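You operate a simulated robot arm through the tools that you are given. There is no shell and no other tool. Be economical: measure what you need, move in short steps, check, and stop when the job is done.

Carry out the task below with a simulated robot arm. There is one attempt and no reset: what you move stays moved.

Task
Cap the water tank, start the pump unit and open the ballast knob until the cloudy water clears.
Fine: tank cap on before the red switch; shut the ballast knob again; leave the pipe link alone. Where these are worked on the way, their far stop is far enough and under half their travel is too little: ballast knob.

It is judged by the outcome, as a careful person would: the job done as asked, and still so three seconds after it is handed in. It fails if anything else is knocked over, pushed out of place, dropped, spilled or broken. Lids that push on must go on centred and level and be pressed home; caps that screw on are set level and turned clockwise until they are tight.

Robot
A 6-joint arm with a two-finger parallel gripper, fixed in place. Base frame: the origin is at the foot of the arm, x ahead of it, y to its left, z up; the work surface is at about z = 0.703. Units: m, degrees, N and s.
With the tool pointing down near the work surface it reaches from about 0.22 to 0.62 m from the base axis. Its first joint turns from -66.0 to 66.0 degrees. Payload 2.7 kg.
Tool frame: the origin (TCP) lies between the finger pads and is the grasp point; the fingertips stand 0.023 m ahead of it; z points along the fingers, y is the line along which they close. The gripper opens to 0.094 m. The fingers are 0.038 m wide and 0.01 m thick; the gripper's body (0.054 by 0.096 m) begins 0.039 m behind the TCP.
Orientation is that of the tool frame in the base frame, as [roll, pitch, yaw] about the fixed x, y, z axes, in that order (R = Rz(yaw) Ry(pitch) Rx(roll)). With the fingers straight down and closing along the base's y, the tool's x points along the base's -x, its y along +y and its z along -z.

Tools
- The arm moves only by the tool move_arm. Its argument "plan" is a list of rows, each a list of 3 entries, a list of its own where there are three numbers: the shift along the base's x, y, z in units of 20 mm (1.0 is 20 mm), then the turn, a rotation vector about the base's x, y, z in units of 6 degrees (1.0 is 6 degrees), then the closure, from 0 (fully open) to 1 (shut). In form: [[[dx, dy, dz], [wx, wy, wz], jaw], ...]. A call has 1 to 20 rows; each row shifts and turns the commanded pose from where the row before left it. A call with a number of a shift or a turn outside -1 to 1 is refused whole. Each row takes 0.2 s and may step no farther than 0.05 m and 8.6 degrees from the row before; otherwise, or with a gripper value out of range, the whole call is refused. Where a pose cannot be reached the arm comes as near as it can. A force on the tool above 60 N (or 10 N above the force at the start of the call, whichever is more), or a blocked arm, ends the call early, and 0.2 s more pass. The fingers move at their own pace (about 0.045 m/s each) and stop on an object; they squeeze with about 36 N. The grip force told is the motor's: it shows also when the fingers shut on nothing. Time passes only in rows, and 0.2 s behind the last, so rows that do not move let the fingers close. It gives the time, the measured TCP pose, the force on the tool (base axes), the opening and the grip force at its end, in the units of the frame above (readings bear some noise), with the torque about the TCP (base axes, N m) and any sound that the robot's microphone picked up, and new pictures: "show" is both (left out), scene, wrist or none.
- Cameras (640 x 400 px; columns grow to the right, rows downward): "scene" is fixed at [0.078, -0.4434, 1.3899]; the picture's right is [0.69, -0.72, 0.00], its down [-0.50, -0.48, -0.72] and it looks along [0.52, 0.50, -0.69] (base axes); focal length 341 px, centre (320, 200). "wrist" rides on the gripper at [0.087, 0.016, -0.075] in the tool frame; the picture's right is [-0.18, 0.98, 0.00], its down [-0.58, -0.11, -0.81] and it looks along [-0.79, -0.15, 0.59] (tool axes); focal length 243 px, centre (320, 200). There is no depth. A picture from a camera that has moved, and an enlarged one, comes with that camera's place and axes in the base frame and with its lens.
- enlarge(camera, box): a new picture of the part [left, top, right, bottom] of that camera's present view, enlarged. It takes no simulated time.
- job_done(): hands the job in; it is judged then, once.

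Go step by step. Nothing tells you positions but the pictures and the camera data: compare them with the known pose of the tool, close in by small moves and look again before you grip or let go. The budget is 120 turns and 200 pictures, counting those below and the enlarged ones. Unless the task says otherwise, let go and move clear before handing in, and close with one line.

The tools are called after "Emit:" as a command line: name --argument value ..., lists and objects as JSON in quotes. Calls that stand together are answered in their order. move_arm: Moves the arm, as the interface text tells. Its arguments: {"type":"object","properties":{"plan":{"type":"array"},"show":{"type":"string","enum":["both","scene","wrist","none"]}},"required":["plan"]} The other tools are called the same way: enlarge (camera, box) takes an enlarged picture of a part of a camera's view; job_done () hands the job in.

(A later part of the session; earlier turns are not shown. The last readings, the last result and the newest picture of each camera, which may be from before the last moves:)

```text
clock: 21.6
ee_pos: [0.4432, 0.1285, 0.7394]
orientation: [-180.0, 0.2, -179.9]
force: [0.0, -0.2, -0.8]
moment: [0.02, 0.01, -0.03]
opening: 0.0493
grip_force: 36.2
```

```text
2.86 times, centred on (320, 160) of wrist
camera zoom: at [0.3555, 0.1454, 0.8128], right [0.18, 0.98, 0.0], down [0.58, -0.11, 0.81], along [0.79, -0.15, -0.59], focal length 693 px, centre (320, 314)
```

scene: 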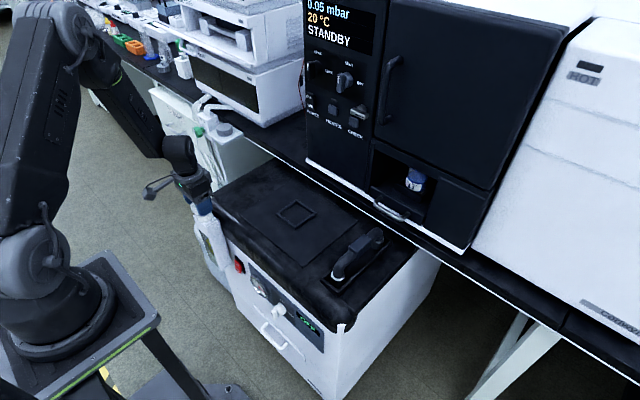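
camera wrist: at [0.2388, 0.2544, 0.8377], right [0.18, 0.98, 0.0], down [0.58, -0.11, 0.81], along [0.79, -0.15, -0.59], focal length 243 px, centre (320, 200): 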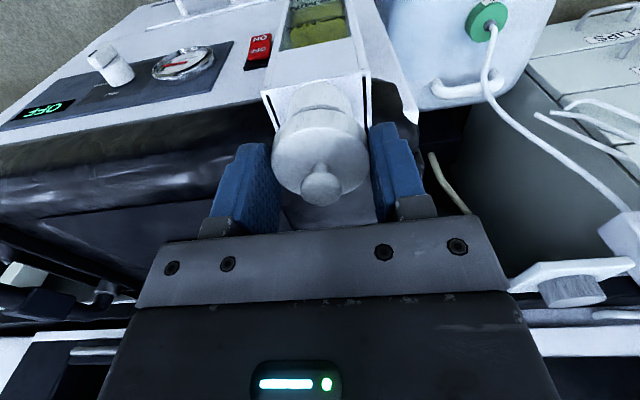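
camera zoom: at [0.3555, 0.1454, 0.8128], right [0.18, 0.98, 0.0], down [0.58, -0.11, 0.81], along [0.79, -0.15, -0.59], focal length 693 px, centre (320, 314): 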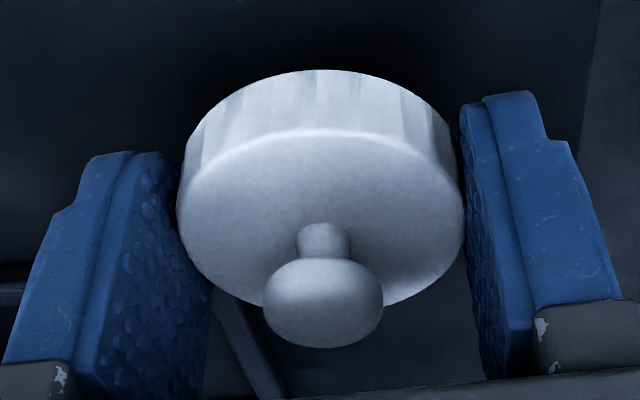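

The tilt is small, so I'll press down to level it, reopen, re-centre in x and regrip.

Emit:
move_arm --plan '[[[0, 0, -0.3], [0, 0, 0], 1], [[0, 0, -0.27], [0, 0, 0], 1], [[0, 0, 0], [0, 0, 0], 0.2], [[0, 0, 0], [0, 0, 0], 0.2], [[0.12, 0, 0], [0, 0, 0], 0.2], [[0, 0, 0], [0, 0, 0], 1], [[0, 0, 0], [0, 0, 0], 1], [[0, 0, 0], [0, 0, 0], 1], [[0, 0, 0], [0, 0, 0], 1], [[0, 0, 0], [0, 0, 0], 1]]' --show "none"

Emit:
enlarge --camera "wrist" --box '[240, 90, 400, 230]'

```text
clock: 23.8
ee_pos: [0.4443, 0.1293, 0.727]
orientation: [179.9, 0.1, -179.9]
force: [0.8, -1.6, 1.1]
moment: [-0.02, 0.0, -0.02]
opening: 0.0495
grip_force: 36.3
```

```text
2.86 times, centred on (320, 160) of wrist
camera zoom: at [0.3577, 0.1452, 0.8011], right [0.18, 0.98, 0.0], down [0.58, -0.11, 0.81], along [0.79, -0.15, -0.59], focal length 693 px, centre (320, 314)
```

zoom: 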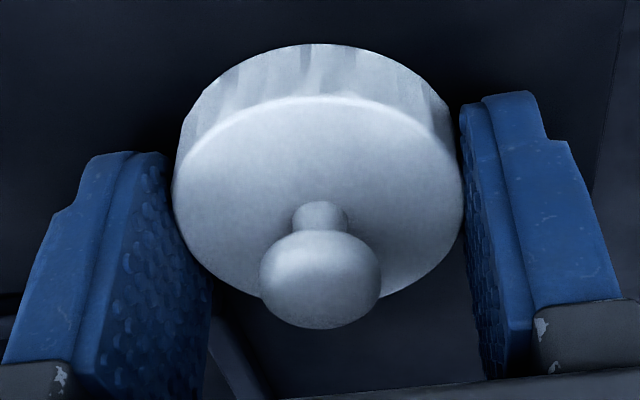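

The cap is level and centred in the grip. I'll carry it back to hover over the neck.

Emit:
move_arm --plan '[[[0, 0, 0.5], [0, 0, 0], 1], [[0, 0, 1], [0, 0, 0], 1], [[0, 0, 1], [0, 0, 0], 1], [[-1, 1, 0], [0, 0, 0], 1], [[-1, 1, 0], [0, 0, 0], 1], [[-1, 1, 0], [0, 0, 0], 1], [[-1, 1, 0], [0, 0, 0], 1], [[-1, 1, 0], [0, 0, 0], 1], [[-0.5, 0.35, 0], [0, 0, 0], 1], [[0, 0, -0.7], [0, 0, 0], 1], [[0, 0, -0.5], [0, 0, 0], 1], [[0, 0, 0], [0, 0, 0], 1]]' --show "none"

Emit:
enlarge --camera "scene" --box '[180, 190, 228, 220]'

Emit:
enlarge --camera "wrist" --box '[260, 70, 380, 145]'

```text
clock: 26.4
ee_pos: [0.3361, 0.236, 0.7523]
orientation: [180.0, 0.0, 180.0]
force: [-0.8, -1.3, 0.0]
moment: [0.01, 0.04, -0.01]
opening: 0.0492
grip_force: 35.7
```

```text
13.33 times, centred on (204, 205) of scene
camera zoom: at [0.078, -0.4434, 1.3899], right [0.69, -0.72, 0.0], down [-0.5, -0.48, -0.72], along [0.52, 0.5, -0.69], focal length 4548 px, centre (1867, 133)
```

zoom: 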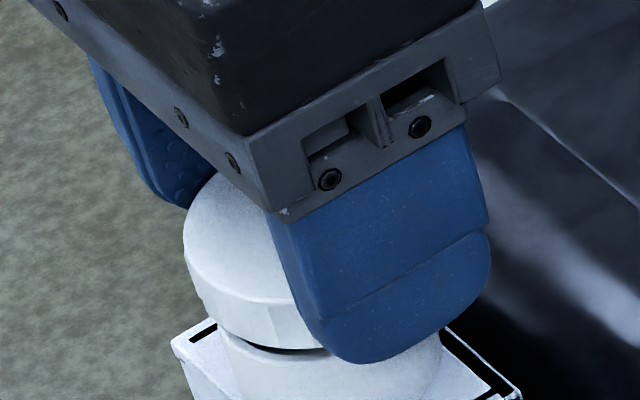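

```text
5.33 times, centred on (320, 108) of wrist
camera zoom: at [0.248, 0.2524, 0.8275], right [0.18, 0.98, 0.0], down [0.58, -0.11, 0.81], along [0.79, -0.15, -0.59], focal length 1294 px, centre (320, 693)
```

zoom: 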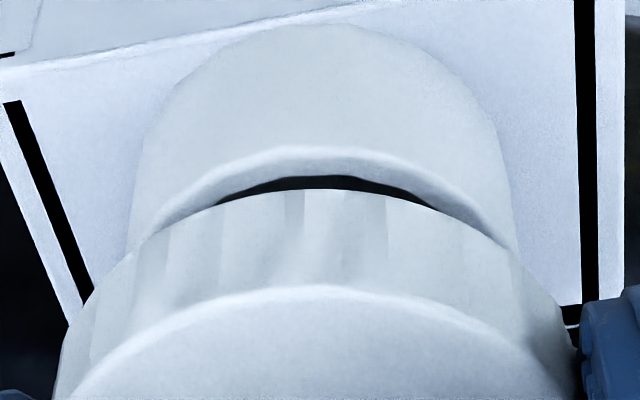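

It's close. I'll apply a small correction of -1.5 mm in x and +0.5 mm in y, then lower in tiny steps.

Emit:
move_arm --plan '[[[-0.075, 0.025, -0.1], [0, 0, 0], 1], [[0, 0, -0.2], [0, 0, 0], 1], [[0, 0, -0.1], [0, 0, 0], 1], [[0, 0, -0.06], [0, 0, 0], 1], [[0, 0, 0], [0, 0, 0], 1]]' --show "none"

Emit:
enlarge --camera "wrist" --box '[260, 70, 380, 145]'

```text
clock: 27.6
ee_pos: [0.3323, 0.236, 0.7428]
orientation: [180.0, 0.2, 180.0]
force: [-2.3, 2.1, -1.8]
moment: [0.02, 0.05, -0.01]
opening: 0.0495
grip_force: 36.2
```

```text
5.33 times, centred on (320, 108) of wrist
camera zoom: at [0.2462, 0.2527, 0.8177], right [0.18, 0.98, 0.0], down [0.58, -0.11, 0.81], along [0.79, -0.15, -0.59], focal length 1294 px, centre (320, 693)
```

zoom: 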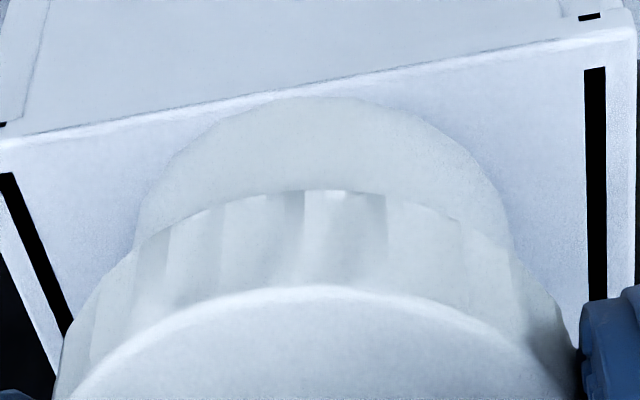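

There's no contact force and the cap stays level in the grip, so it's slipping over the neck. I'll continue lowering.

Emit:
move_arm --plan '[[[0, 0, -0.1], [0, 0, 0], 1], [[0, 0, -0.1], [0, 0, 0], 1], [[0, 0, -0.1], [0, 0, 0], 1], [[0, 0, 0], [0, 0, 0], 1]]' --show "none"

Emit:
enlarge --camera "wrist" --box '[260, 70, 380, 145]'

```text
clock: 28.6
ee_pos: [0.3333, 0.2361, 0.7379]
orientation: [-180.0, 0.1, -179.9]
force: [-4.6, 2.5, 0.5]
moment: [0.08, 0.11, -0.04]
opening: 0.0496
grip_force: 35.6
```

```text
5.33 times, centred on (320, 108) of wrist
camera zoom: at [0.2461, 0.2526, 0.8122], right [0.18, 0.98, 0.0], down [0.58, -0.11, 0.81], along [0.79, -0.15, -0.59], focal length 1294 px, centre (320, 693)
```

zoom: 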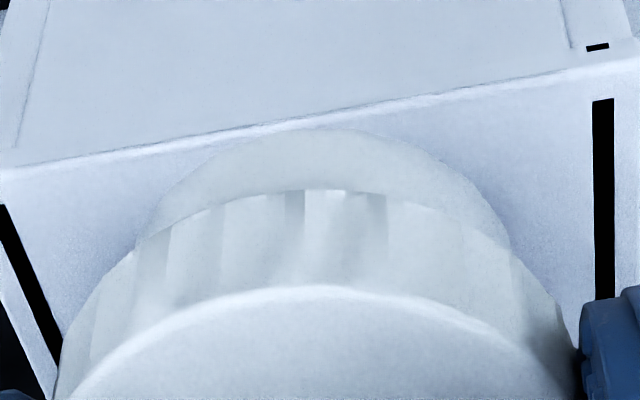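

The cap skirt is below the rim with only light side force. I'll relieve that with a tiny shift and press on down.

Emit:
move_arm --plan '[[[-0.03, 0.015, -0.1], [0, 0, 0], 1], [[0, 0, -0.1], [0, 0, 0], 1], [[0, 0, -0.1], [0, 0, 0], 1], [[0, 0, 0], [0, 0, 0], 1]]' --show "none"

Emit:
enlarge --camera "wrist" --box '[240, 70, 400, 210]'

```text
clock: 29.6
ee_pos: [0.3333, 0.2364, 0.7324]
orientation: [179.9, 0.3, 180.0]
force: [-17.5, 1.8, 33.1]
moment: [0.03, 0.28, 0.12]
opening: 0.0496
grip_force: 36.4
heard: snap
```

```text
2.86 times, centred on (320, 140) of wrist
camera zoom: at [0.2457, 0.2533, 0.8073], right [0.18, 0.98, 0.0], down [0.58, -0.11, 0.81], along [0.79, -0.15, -0.59], focal length 693 px, centre (320, 371)
```

zoom: 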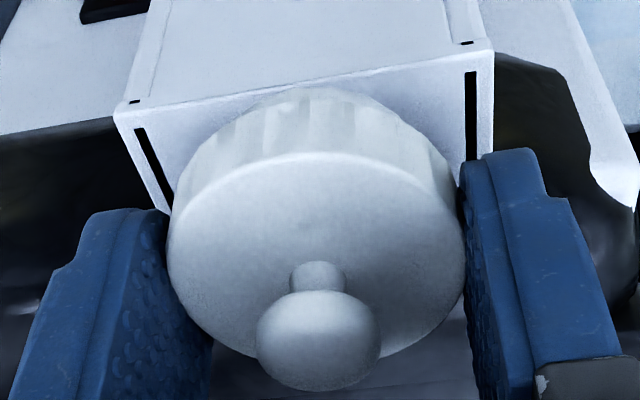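

A snap was heard, so the cap has clicked home. I'll release and lift clear to inspect it.

Emit:
move_arm --plan '[[[0, 0, 0], [0, 0, 0], 0.35], [[0, 0, 0], [0, 0, 0], 0.35], [[0, 0, 0.5], [0, 0, 0], 0.35], [[0, 0, 1], [0, 0, 0], 0.35], [[0, 0, 1], [0, 0, 0], 0.35], [[-1, 0, 1], [0, 0, 0], 0.35], [[-1, -1, 0], [0, 0, 0], 0.35], [[-1, -1, 0], [0, 0, 0], 0.35], [[0, -1, 0], [0, 0, 0], 0.35]]'

Emit:
enlarge --camera "wrist" --box '[380, 60, 540, 160]'

Emit:
enlarge --camera "scene" --box '[165, 180, 255, 240]'

```text
clock: 31.6
ee_pos: [0.273, 0.1759, 0.8013]
orientation: [179.9, 0.2, 179.9]
force: [-0.1, 1.1, -0.1]
moment: [0.01, -0.01, -0.02]
opening: 0.0611
grip_force: 0.1
camera wrist: at [0.1851, 0.1921, 0.8757], right [0.18, 0.98, 0.0], down [0.58, -0.11, 0.81], along [0.79, -0.15, -0.59], focal length 243 px, centre (320, 200)
```

scene: 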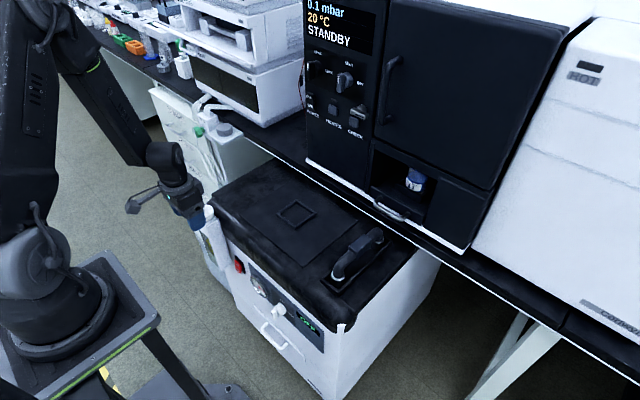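
wrist: 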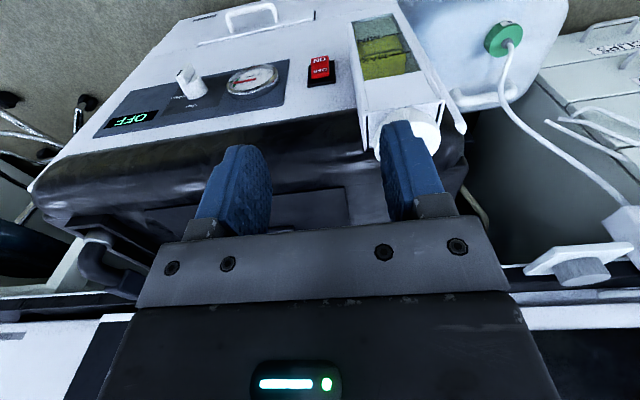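

```text
4.00 times, centred on (460, 110) of wrist
camera zoom: at [0.1851, 0.1921, 0.8757], right [0.18, 0.98, 0.0], down [0.58, -0.11, 0.81], along [0.79, -0.15, -0.59], focal length 970 px, centre (-240, 560)
```

zoom: 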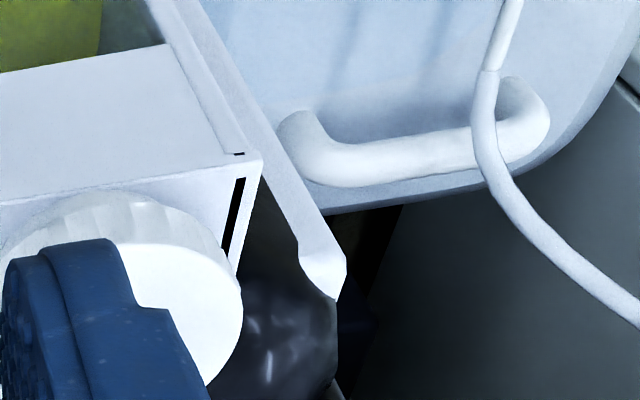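

```text
6.67 times, centred on (210, 210) of scene
camera zoom: at [0.078, -0.4434, 1.3899], right [0.69, -0.72, 0.0], down [-0.5, -0.48, -0.72], along [0.52, 0.5, -0.69], focal length 2274 px, centre (1053, 133)
```

zoom: 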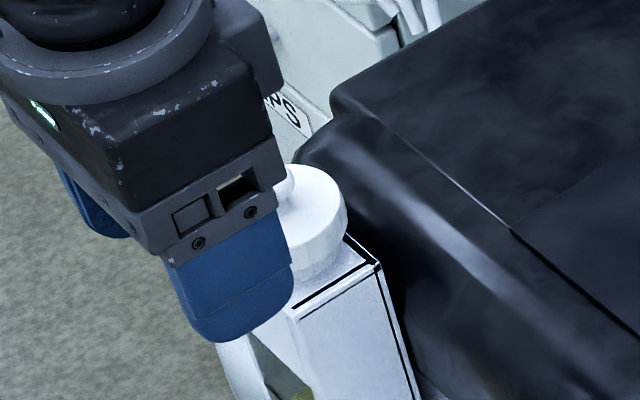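

The cap is on and level. Next is the red switch near (0.345, 0.16, 0.53), so I'll close the fingers and tilt the tool forward by 30° while backing away to see the panel.

Emit:
move_arm --plan '[[[-0.2, -0.1, 0], [0, -1, 0], 1], [[-0.2, -0.1, -0.5], [0, -1, 0], 1], [[-0.2, -0.1, -0.5], [0, -1, 0], 1], [[-0.2, -0.1, -0.5], [0, -1, 0], 1], [[-0.2, -0.1, -0.5], [0, -1, 0], 1]]'

```text
clock: 32.8
ee_pos: [0.2533, 0.1668, 0.7617]
orientation: [180.0, 30.2, -179.9]
force: [0.3, 0.0, 1.1]
moment: [0.0, 0.02, -0.01]
opening: 0.0
grip_force: 36.1
out of reach, approached as far as the arm can: row 1, 2, 3
camera wrist: at [0.1401, 0.1826, 0.7825], right [0.16, 0.98, 0.09], down [0.1, -0.11, 0.99], along [0.98, -0.15, -0.11], focal length 243 px, centre (320, 200)
```

scene: 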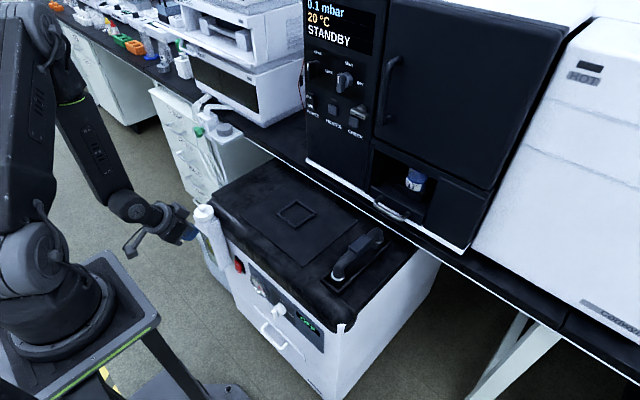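
wrist: 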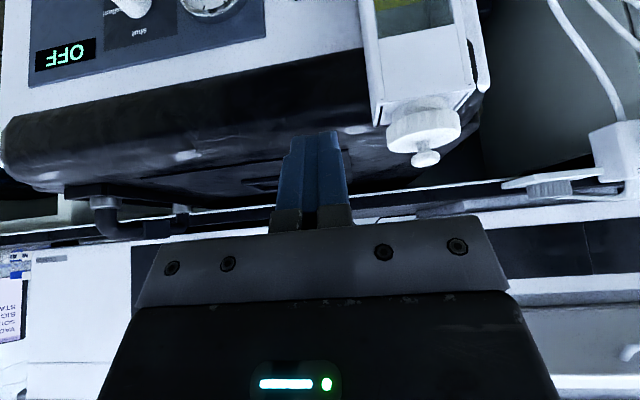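

The view is good and the pose is reachable. I'll descend in front of the panel.

Emit:
move_arm --plan '[[[-0.2, -0.1, -1], [0, 0, 0], 1], [[0, -0.1, -1], [0, 0, 0], 1], [[0, -0.1, -1], [0, 0, 0], 1], [[0, 0, -1], [0, 0, 0], 1], [[0, 0, -1], [0, 0, 0], 1], [[0, 0, -1], [0, 0, 0], 1], [[0, 0, -1], [0, 0, 0], 1]]'

```text
clock: 34.4
ee_pos: [0.2471, 0.16, 0.6213]
orientation: [180.0, 30.1, 180.0]
force: [-0.5, -0.3, 0.0]
moment: [0.01, -0.01, -0.03]
opening: 0.0002
grip_force: 36.2
camera wrist: at [0.1358, 0.1769, 0.6426], right [0.16, 0.98, 0.09], down [0.1, -0.11, 0.99], along [0.98, -0.15, -0.11], focal length 243 px, centre (320, 200)
```

scene: 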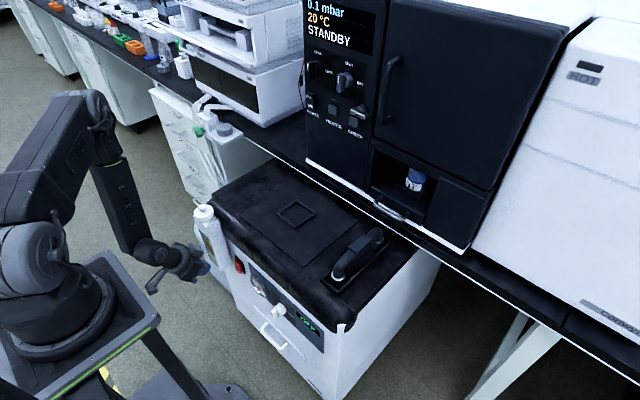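
wrist: 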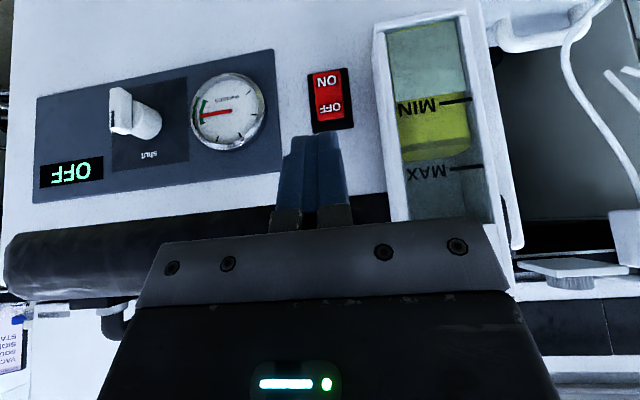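

Emit:
enlarge --camera "wrist" --box '[270, 40, 400, 160]'

Emit:
enlarge --camera "wrist" --box '[80, 60, 220, 180]'

```text
3.33 times, centred on (335, 100) of wrist
camera zoom: at [0.1358, 0.1769, 0.6426], right [0.16, 0.98, 0.09], down [0.1, -0.11, 0.99], along [0.98, -0.15, -0.11], focal length 809 px, centre (270, 533)
```

zoom: 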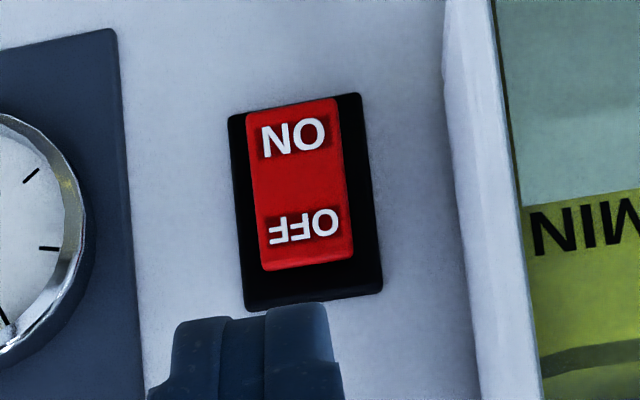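

```text
3.33 times, centred on (150, 120) of wrist
camera zoom: at [0.1358, 0.1769, 0.6426], right [0.16, 0.98, 0.09], down [0.1, -0.11, 0.99], along [0.98, -0.15, -0.11], focal length 809 px, centre (887, 467)
```

zoom: 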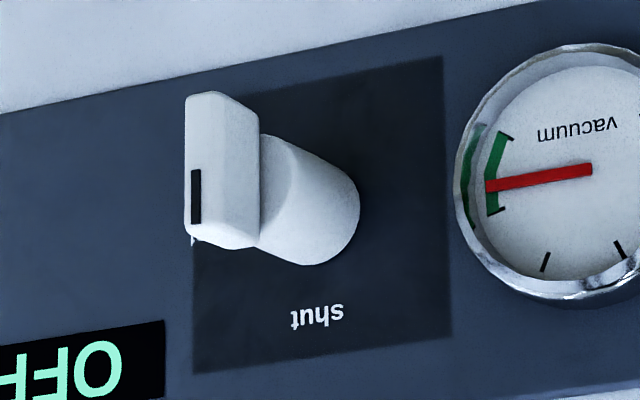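

The switch's ON half is the lower one, near (0.34, 0.162, 0.512), and it stands proud. The knob marker points up at "shut", and ballast is to the right. I'll tilt more and descend in front of the switch.

Emit:
move_arm --plan '[[[0.1, -0.1, -0.9], [0, -1, 0], 1], [[0.1, -0.1, -0.9], [0, -1, 0], 1], [[0.1, -0.1, -1], [0, -1, 0], 1], [[0, 0, -1], [0, 0, 0], 1], [[0, 0, -1], [0, 0, 0], 1]]'

Emit:
enlarge --camera "scene" --box '[130, 190, 300, 330]'

```text
clock: 35.6
ee_pos: [0.2554, 0.1549, 0.5248]
orientation: [180.0, 48.2, -179.9]
force: [0.4, -0.7, -0.6]
moment: [-0.02, 0.0, -0.02]
opening: 0.0
grip_force: 35.9
camera wrist: at [0.1414, 0.1713, 0.5107], right [0.12, 0.98, 0.14], down [-0.21, -0.11, 0.97], along [0.97, -0.15, 0.2], focal length 243 px, centre (320, 200)
```

scene: 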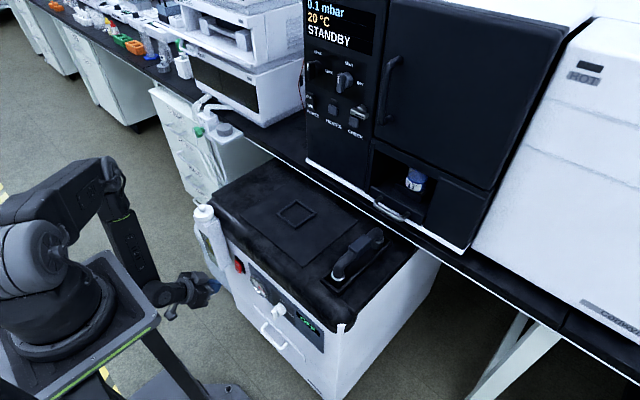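
wrist: 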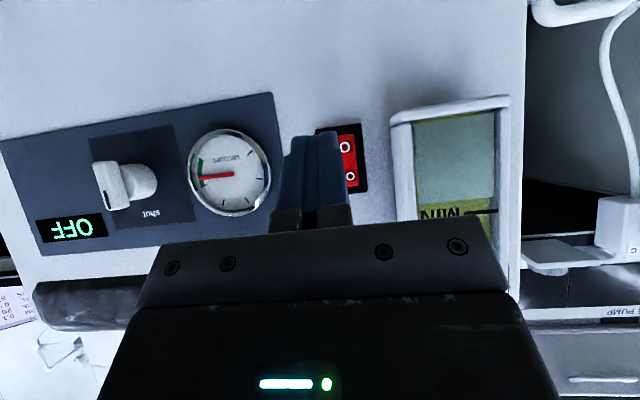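

```text
2.86 times, centred on (215, 260) of scene
camera zoom: at [0.078, -0.4434, 1.3899], right [0.69, -0.72, 0.0], down [-0.5, -0.48, -0.72], along [0.52, 0.5, -0.69], focal length 974 px, centre (620, 29)
```

zoom: 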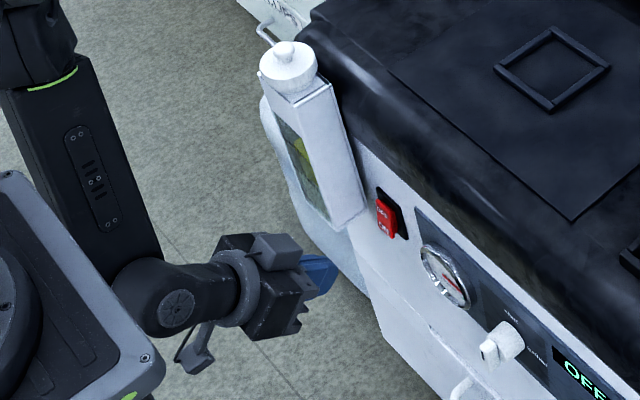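

The tank front is about x 0.31, which leaves room for the gripper body. I'll line the fingertip up with the lower ON half and approach.

Emit:
move_arm --plan '[[[0.5, 0.15, -0.6], [0, 0, 0], 1], [[0.7, 0, 0], [0, 0, 0], 1], [[0.5, 0, 0], [0, 0, 0], 1], [[0, 0, 0], [0, 0, 0], 1]]'

Emit:
enlarge --camera "scene" --box '[200, 230, 280, 300]'

Emit:
enlarge --camera "wrist" --box '[270, 90, 400, 190]'

```text
clock: 36.6
ee_pos: [0.2896, 0.1578, 0.5129]
orientation: [-179.9, 48.1, 180.0]
force: [-0.2, 0.6, -0.1]
moment: [0.01, -0.02, -0.04]
opening: 0.0
grip_force: 35.8
camera wrist: at [0.1752, 0.1745, 0.4989], right [0.12, 0.98, 0.14], down [-0.21, -0.11, 0.97], along [0.97, -0.15, 0.2], focal length 243 px, centre (320, 200)
```

scene: 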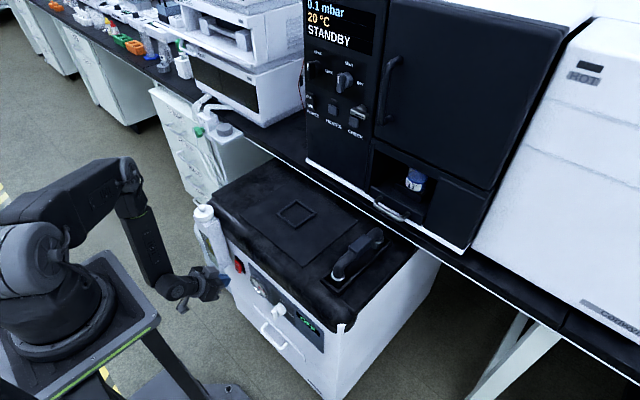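
wrist: 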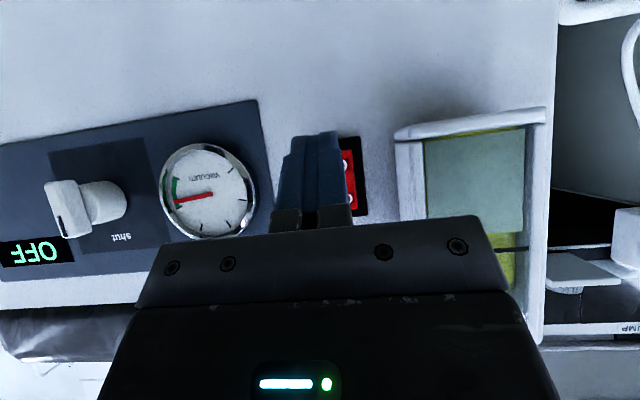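

```text
5.71 times, centred on (240, 265) of scene
camera zoom: at [0.078, -0.4434, 1.3899], right [0.69, -0.72, 0.0], down [-0.5, -0.48, -0.72], along [0.52, 0.5, -0.69], focal length 1949 px, centre (777, -171)
```

zoom: 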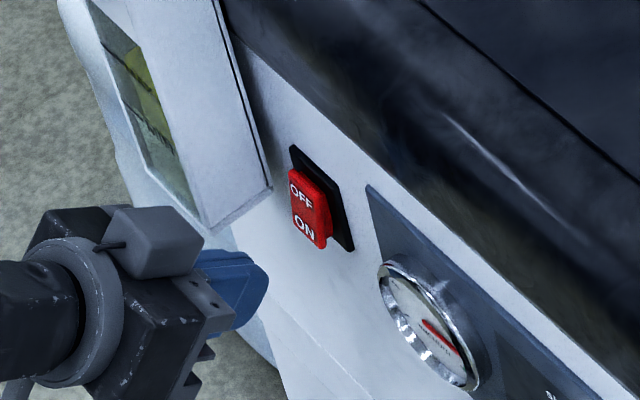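

```text
4.00 times, centred on (335, 140) of wrist
camera zoom: at [0.1752, 0.1745, 0.4989], right [0.12, 0.98, 0.14], down [-0.21, -0.11, 0.97], along [0.97, -0.15, 0.2], focal length 970 px, centre (260, 440)
```

zoom: 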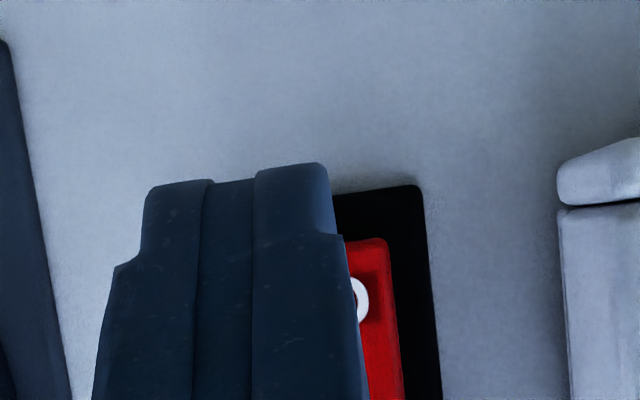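

The fingertip is lined up with the lower half of the rocker. I'll advance in small steps and watch force and sound.

Emit:
move_arm --plan '[[[0.3, 0.05, 0], [0, 0, 0], 1], [[0.25, 0, 0], [0, 0, 0], 1], [[0.2, 0, 0], [0, 0, 0], 1], [[0, 0, 0], [0, 0, 0], 1]]' --show "none"

Emit:
enlarge --camera "scene" --box '[200, 230, 280, 300]'

```text
clock: 37.6
ee_pos: [0.3045, 0.1583, 0.5159]
orientation: [-180.0, 48.1, 180.0]
force: [0.8, -1.2, 0.5]
moment: [0.02, -0.02, 0.0]
opening: 0.0001
grip_force: 35.5
```

```text
5.71 times, centred on (240, 265) of scene
camera zoom: at [0.078, -0.4434, 1.3899], right [0.69, -0.72, 0.0], down [-0.5, -0.48, -0.72], along [0.52, 0.5, -0.69], focal length 1949 px, centre (777, -171)
```

zoom: 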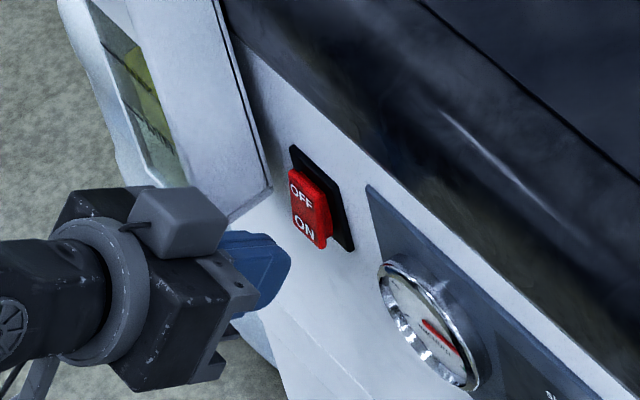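

There's no contact yet. I'll continue forward.

Emit:
move_arm --plan '[[[0.25, 0, -0.1], [0, 0, 0], 1], [[0.2, 0, 0], [0, 0, 0], 1], [[0.2, 0, 0], [0, 0, 0], 1], [[0, 0, 0], [0, 0, 0], 1]]' --show "none"

Emit:
enlarge --camera "scene" --box '[200, 230, 280, 300]'

```text
clock: 38.6
ee_pos: [0.317, 0.1587, 0.5122]
orientation: [180.0, 48.1, -180.0]
force: [-1.4, -0.3, -0.5]
moment: [0.0, 0.04, -0.02]
opening: 0.0001
grip_force: 36.2
```

```text
5.71 times, centred on (240, 265) of scene
camera zoom: at [0.078, -0.4434, 1.3899], right [0.69, -0.72, 0.0], down [-0.5, -0.48, -0.72], along [0.52, 0.5, -0.69], focal length 1949 px, centre (777, -171)
```

zoom: 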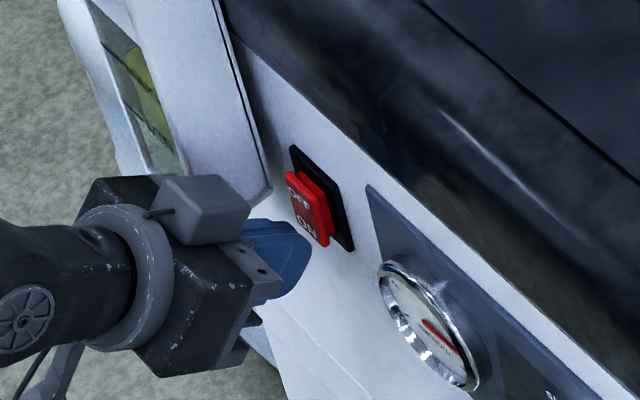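

The rocker has moved. I'll check the display.

Emit:
move_arm --plan '[[[0.15, 0, 0], [0, 0, 0], 1], [[0, 0, 0], [0, 0, 0], 1]]' --show "none"

Emit:
enlarge --camera "scene" --box '[220, 230, 340, 350]'

```text
clock: 39.2
ee_pos: [0.3181, 0.1574, 0.5107]
orientation: [-179.8, 47.9, -179.7]
force: [-19.1, 4.1, 2.4]
moment: [-0.05, -0.05, 0.12]
opening: 0.0002
grip_force: 36.0
```

```text
3.33 times, centred on (280, 290) of scene
camera zoom: at [0.0778, -0.4433, 1.39], right [0.69, -0.72, 0.0], down [-0.5, -0.48, -0.72], along [0.52, 0.5, -0.69], focal length 1137 px, centre (453, -100)
```

zoom: 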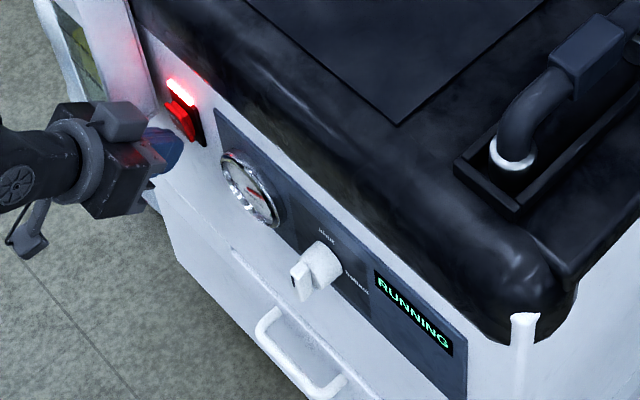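

The pump shows RUNNING with the switch lit. I'll back away and go over to the ballast knob.

Emit:
move_arm --plan '[[[-1, 0, 0], [0, 0, 0], 1], [[-1, 0, 0], [0, 0, 0], 1], [[-1, -1, 0], [0, 0, 0], 1], [[-1, -1, 0], [0, 0, 0], 0.5], [[0, -1, 0.2], [0, -0.5, 0], 0.3], [[0, -1, 0.2], [0, -0.5, 0], 0.3], [[0, -1, 0.2], [0, -0.5, 0], 0.3], [[0, -1, 0.2], [0, -0.5, 0], 0.3], [[0, -1, 0], [0, 0, 0], 0.3], [[0, -1, 0], [0, 0, 0], 0.3], [[0, -1, 0], [0, 0, 0], 0.3]]'

Emit:
enlarge --camera "scene" --box '[200, 230, 340, 350]'

```text
clock: 41.6
ee_pos: [0.2372, -0.0221, 0.5276]
orientation: [-179.9, 59.8, -179.7]
force: [3.6, 0.4, 1.0]
moment: [-0.04, 0.08, -0.02]
opening: 0.0657
grip_force: 0.1
camera wrist: at [0.1296, -0.006, 0.491], right [0.09, 0.98, 0.16], down [-0.4, -0.11, 0.91], along [0.91, -0.14, 0.39], focal length 243 px, centre (320, 200)
```

scene: 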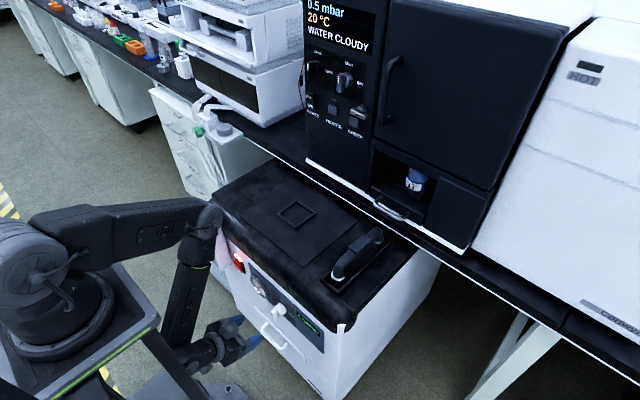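
wrist: 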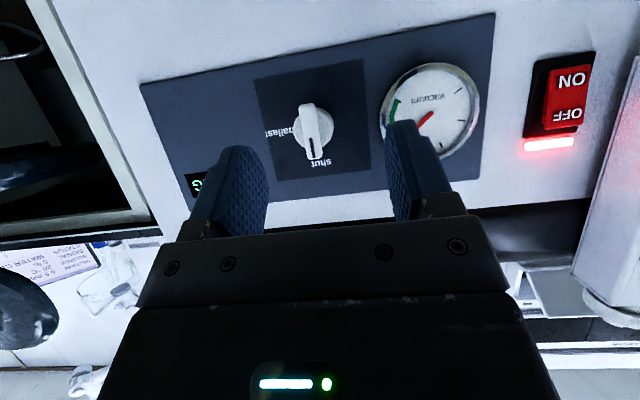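

```text
3.33 times, centred on (270, 290) of scene
camera zoom: at [0.0781, -0.4433, 1.3899], right [0.69, -0.72, 0.0], down [-0.5, -0.48, -0.72], along [0.52, 0.5, -0.69], focal length 1137 px, centre (487, -100)
```

zoom: 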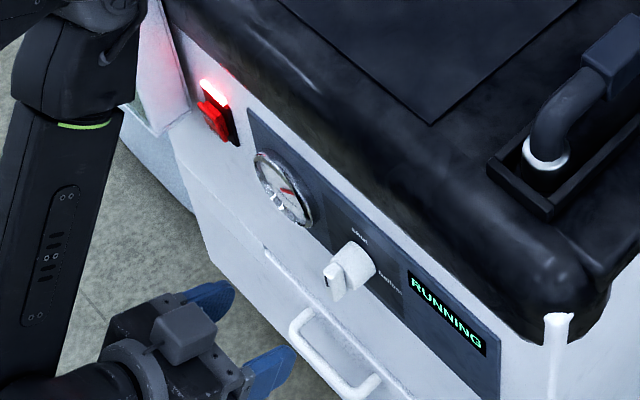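

The controller says WATER CLOUDY and the pump is running. The knob bar is at about (0.325, -0.031, 0.511); I'll zoom in on it.

Emit:
enlarge --camera "wrist" --box '[250, 60, 390, 190]'

Emit:
enlarge --camera "scene" --box '[250, 280, 320, 330]'

```text
3.08 times, centred on (320, 125) of wrist
camera zoom: at [0.1296, -0.006, 0.491], right [0.09, 0.98, 0.16], down [-0.4, -0.11, 0.91], along [0.91, -0.14, 0.39], focal length 746 px, centre (320, 431)
```

zoom: 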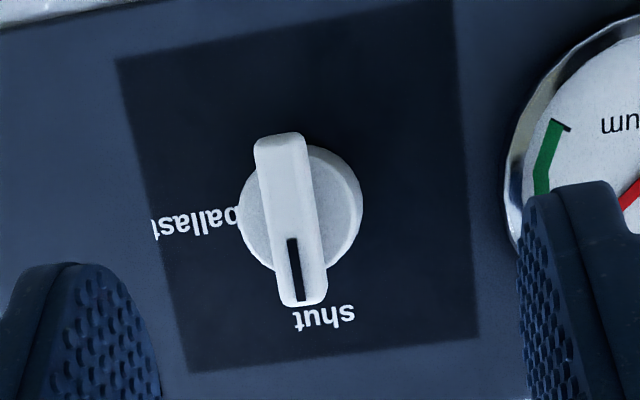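

```text
8.00 times, centred on (285, 305) of scene
camera zoom: at [0.0781, -0.4433, 1.3899], right [0.69, -0.72, 0.0], down [-0.5, -0.48, -0.72], along [0.52, 0.5, -0.69], focal length 2729 px, centre (600, -640)
```

zoom: 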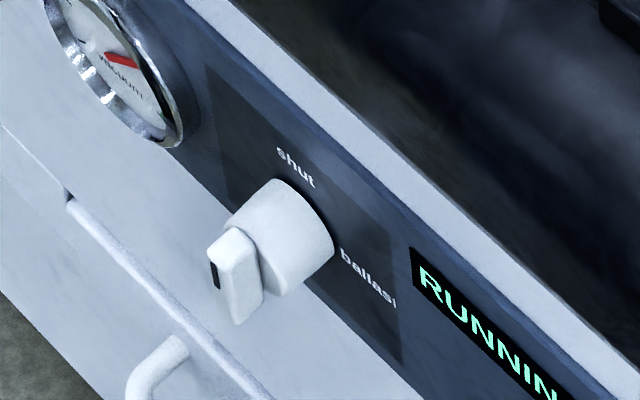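

Knob axis is at about y -0.034, z 0.513, and its bar is roughly 43 mm by 15 mm. I'll approach with the fingers straddling the bar.

Emit:
move_arm --plan '[[[0.6, -0.3, -0.3], [0, 0, 0], 0.45], [[0.6, -0.3, -0.3], [0, 0, 0], 0.45], [[0.6, 0, 0], [0, 0, 0], 0.45], [[0.3, 0, 0], [0, 0, 0], 0.45], [[0, 0, 0], [0, 0, 0], 0.45]]' --show "wrist"

Emit:
enlarge --camera "scene" --box '[230, 260, 320, 330]'

Emit:
enlarge --camera "wrist" --box '[250, 60, 390, 190]'

```text
clock: 42.8
ee_pos: [0.28, -0.0332, 0.5164]
orientation: [-180.0, 60.0, -179.9]
force: [-0.5, 1.0, 0.3]
moment: [-0.03, 0.01, -0.03]
opening: 0.0514
grip_force: 0.0
camera wrist: at [0.1735, -0.0169, 0.4779], right [0.09, 0.98, 0.16], down [-0.41, -0.11, 0.91], along [0.91, -0.15, 0.39], focal length 243 px, centre (320, 200)
```

wrist: 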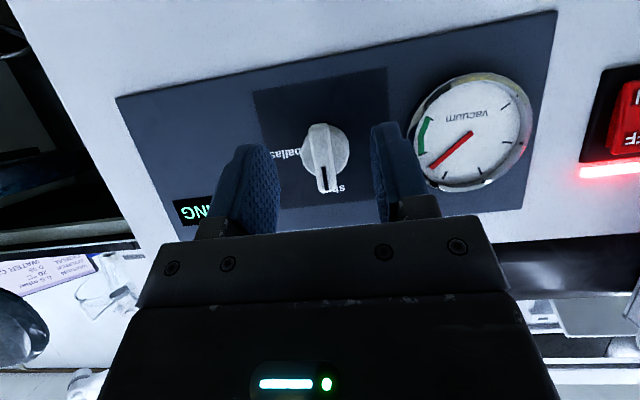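

```text
5.71 times, centred on (275, 295) of scene
camera zoom: at [0.078, -0.4434, 1.3899], right [0.69, -0.72, 0.0], down [-0.5, -0.48, -0.72], along [0.52, 0.5, -0.69], focal length 1949 px, centre (577, -343)
```

zoom: 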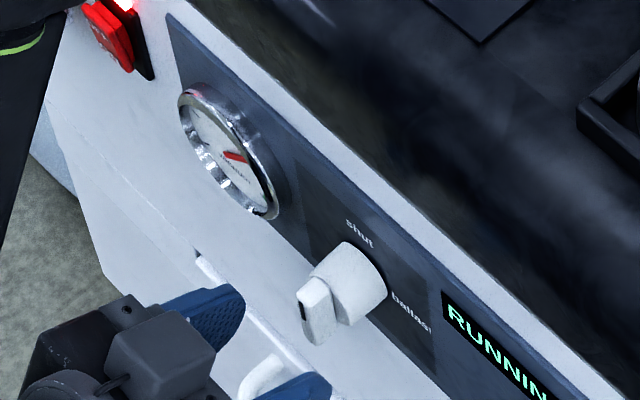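

```text
3.08 times, centred on (320, 125) of wrist
camera zoom: at [0.1735, -0.0169, 0.4779], right [0.09, 0.98, 0.16], down [-0.41, -0.11, 0.91], along [0.91, -0.15, 0.39], focal length 746 px, centre (320, 431)
```

zoom: 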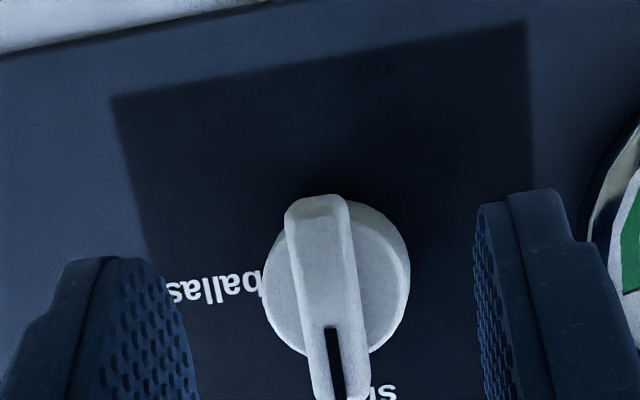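

The alignment is good. I'll advance until the tips flank the bar.

Emit:
move_arm --plan '[[[0.4, -0.05, 0], [0, 0, 0], 0.45], [[0.3, 0, 0], [0, 0, 0], 0.45], [[0, 0, 0], [0, 0, 0], 0.45]]' --show "none"

Emit:
enlarge --camera "scene" --box '[250, 280, 320, 330]'

Emit:
enlarge --camera "wrist" --box '[250, 100, 390, 230]'

```text
clock: 43.6
ee_pos: [0.296, -0.0336, 0.5161]
orientation: [-180.0, 60.0, 180.0]
force: [-0.2, -0.5, 0.3]
moment: [-0.01, -0.01, -0.02]
opening: 0.0516
grip_force: 0.1
```

```text
8.00 times, centred on (285, 305) of scene
camera zoom: at [0.078, -0.4434, 1.3899], right [0.69, -0.72, 0.0], down [-0.5, -0.48, -0.72], along [0.52, 0.5, -0.69], focal length 2729 px, centre (600, -640)
```

zoom: 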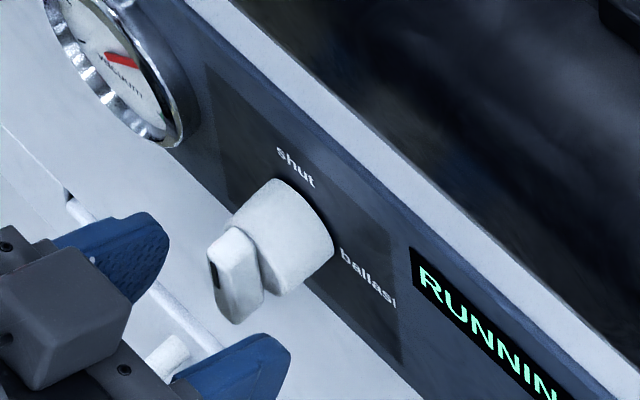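

```text
3.08 times, centred on (320, 165) of wrist
camera zoom: at [0.1875, -0.0179, 0.478], right [0.09, 0.98, 0.16], down [-0.41, -0.11, 0.91], along [0.91, -0.15, 0.39], focal length 746 px, centre (320, 308)
```

zoom: 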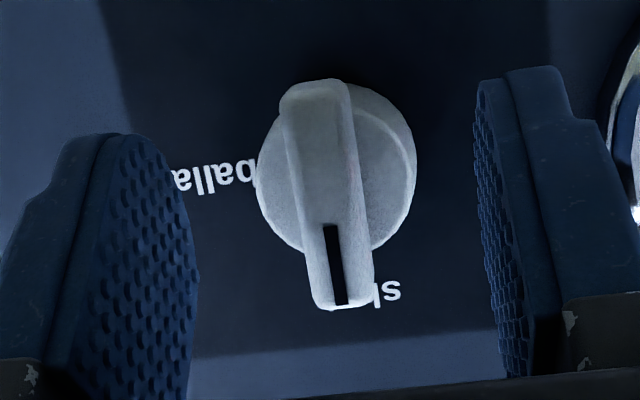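

Emit:
move_arm --plan '[[[0.2, 0, 0], [0, 0, 0], 0.45], [[0.15, 0, 0], [0, 0, 0], 0.45], [[0, 0, 0], [0, 0, 0], 0.45]]' --show "none"

Emit:
enlarge --camera "scene" --box '[250, 280, 320, 330]'

```text
clock: 44.4
ee_pos: [0.303, -0.0347, 0.5161]
orientation: [-180.0, 60.2, -180.0]
force: [0.0, -0.1, 0.2]
moment: [0.04, -0.01, -0.03]
opening: 0.0519
grip_force: 0.1
```

```text
8.00 times, centred on (285, 305) of scene
camera zoom: at [0.078, -0.4434, 1.3899], right [0.69, -0.72, 0.0], down [-0.5, -0.48, -0.72], along [0.52, 0.5, -0.69], focal length 2729 px, centre (600, -640)
```

zoom: 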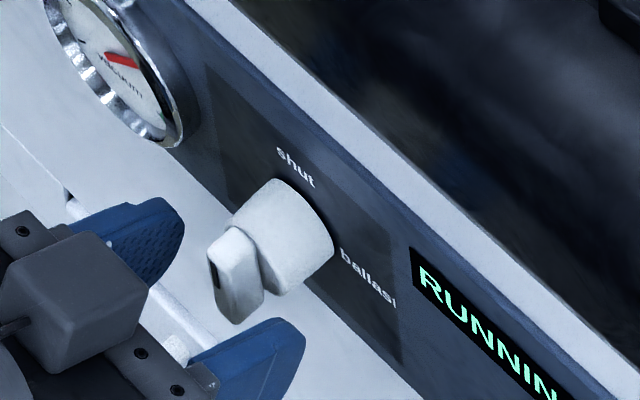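

The tips seem to flank the bar now. I'll close gently and see what they hold.

Emit:
move_arm --plan '[[[0, 0, 0], [0, 0, 0], 0.7], [[0, 0, 0], [0, 0, 0], 1], [[0, 0, 0], [0, 0, 0], 1], [[0, 0, 0], [0, 0, 0], 1], [[0, 0, 0], [0, 0, 0], 1]]' --show "none"

Emit:
enlarge --camera "scene" --box '[250, 280, 320, 330]'

Emit:
enlarge --camera "wrist" --box '[250, 100, 390, 230]'

```text
clock: 45.6
ee_pos: [0.3028, -0.0352, 0.5151]
orientation: [-180.0, 60.0, 179.9]
force: [3.8, -19.5, -1.9]
moment: [0.02, 0.05, -0.29]
opening: 0.0118
grip_force: 45.1
```

```text
8.00 times, centred on (285, 305) of scene
camera zoom: at [0.0781, -0.4436, 1.3898], right [0.69, -0.72, 0.0], down [-0.5, -0.48, -0.72], along [0.52, 0.5, -0.69], focal length 2729 px, centre (600, -640)
```

zoom: 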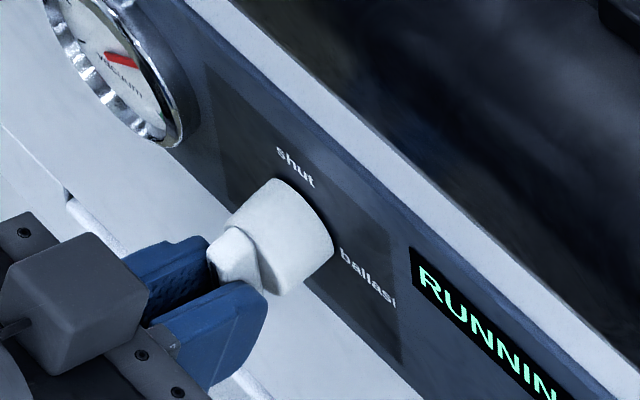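

```text
3.08 times, centred on (320, 165) of wrist
camera zoom: at [0.1946, -0.0181, 0.478], right [0.1, 0.98, 0.16], down [-0.41, -0.11, 0.91], along [0.91, -0.15, 0.39], focal length 746 px, centre (320, 308)
```

zoom: 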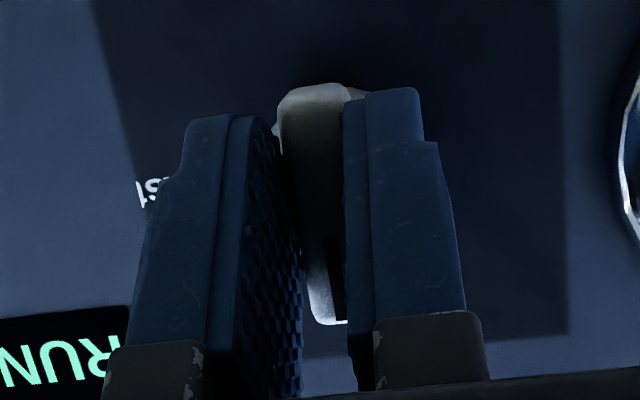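

The bar is gripped at 12 mm. I'll turn clockwise (about +x) in stages, starting with 30°.

Emit:
move_arm --plan '[[[0, -0.05, 0], [0.5, 0, 0], 1], [[0, 0, 0], [0.9, 0, 0], 1], [[0, 0, 0], [0.9, 0, 0], 1], [[0, 0, 0], [0.9, 0, 0], 1], [[0, -0.05, 0], [0.9, 0, 0], 1], [[0, 0, 0], [0.9, 0, 0], 1]]' --show "scene"

Emit:
enlarge --camera "scene" --box '[240, 270, 324, 330]'

```text
clock: 47.0
ee_pos: [0.3022, -0.036, 0.5168]
orientation: [130.6, 48.6, 139.1]
force: [-1.7, 8.4, 0.2]
moment: [0.02, -0.61, -0.31]
opening: 0.0116
grip_force: 44.9
```

scene: 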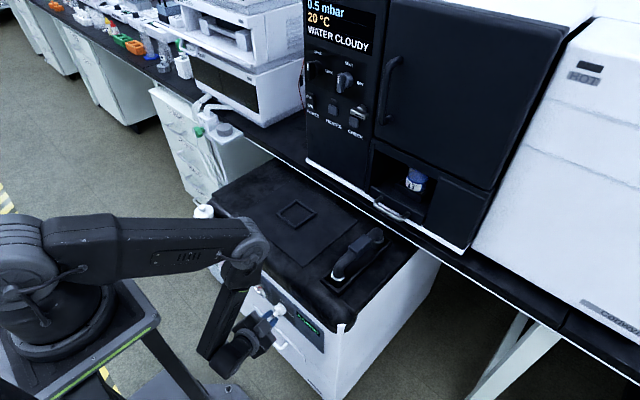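

```text
6.67 times, centred on (282, 300) of scene
camera zoom: at [0.078, -0.4432, 1.39], right [0.69, -0.72, 0.0], down [-0.5, -0.48, -0.72], along [0.52, 0.5, -0.69], focal length 2274 px, centre (573, -467)
```

zoom: 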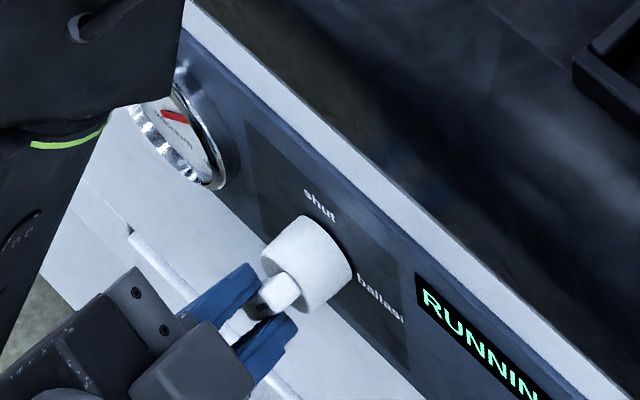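

The knob is turning. I'll continue another 30°.

Emit:
move_arm --plan '[[[0, 0, 0], [0.9, 0, 0], 1], [[0, -0.05, -0.05], [0.9, 0, 0], 1], [[0, 0, 0], [0.9, 0, 0], 1], [[0, 0, 0], [0.9, 0, 0], 1], [[0, 0, -0.05], [0.9, 0, 0], 1], [[0, 0, 0], [0.5, 0, 0], 1]]' --show "scene"

Emit:
enlarge --camera "scene" --box '[240, 270, 324, 330]'

```text
clock: 48.4
ee_pos: [0.3023, -0.0356, 0.5154]
orientation: [105.9, 25.5, 123.8]
force: [-1.8, 28.9, 19.5]
moment: [0.04, -0.91, -0.63]
opening: 0.0118
grip_force: 45.3
```

scene: 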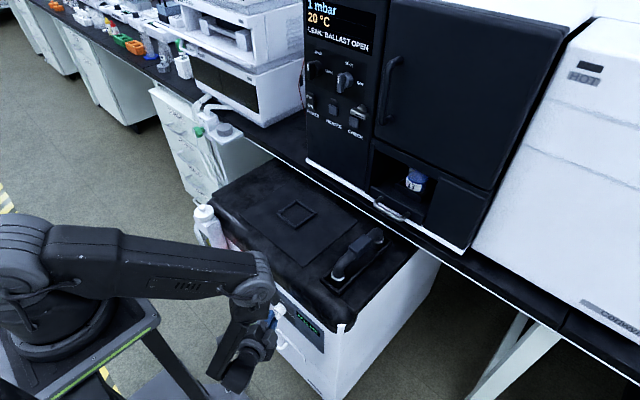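

```text
6.67 times, centred on (282, 300) of scene
camera zoom: at [0.0778, -0.443, 1.3901], right [0.69, -0.72, 0.0], down [-0.5, -0.48, -0.72], along [0.52, 0.5, -0.69], focal length 2274 px, centre (573, -467)
```

zoom: 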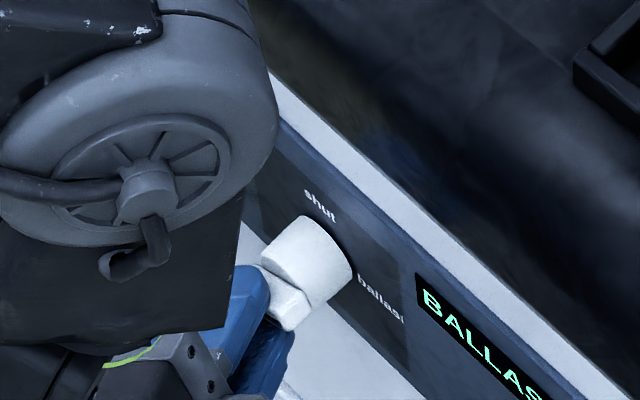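

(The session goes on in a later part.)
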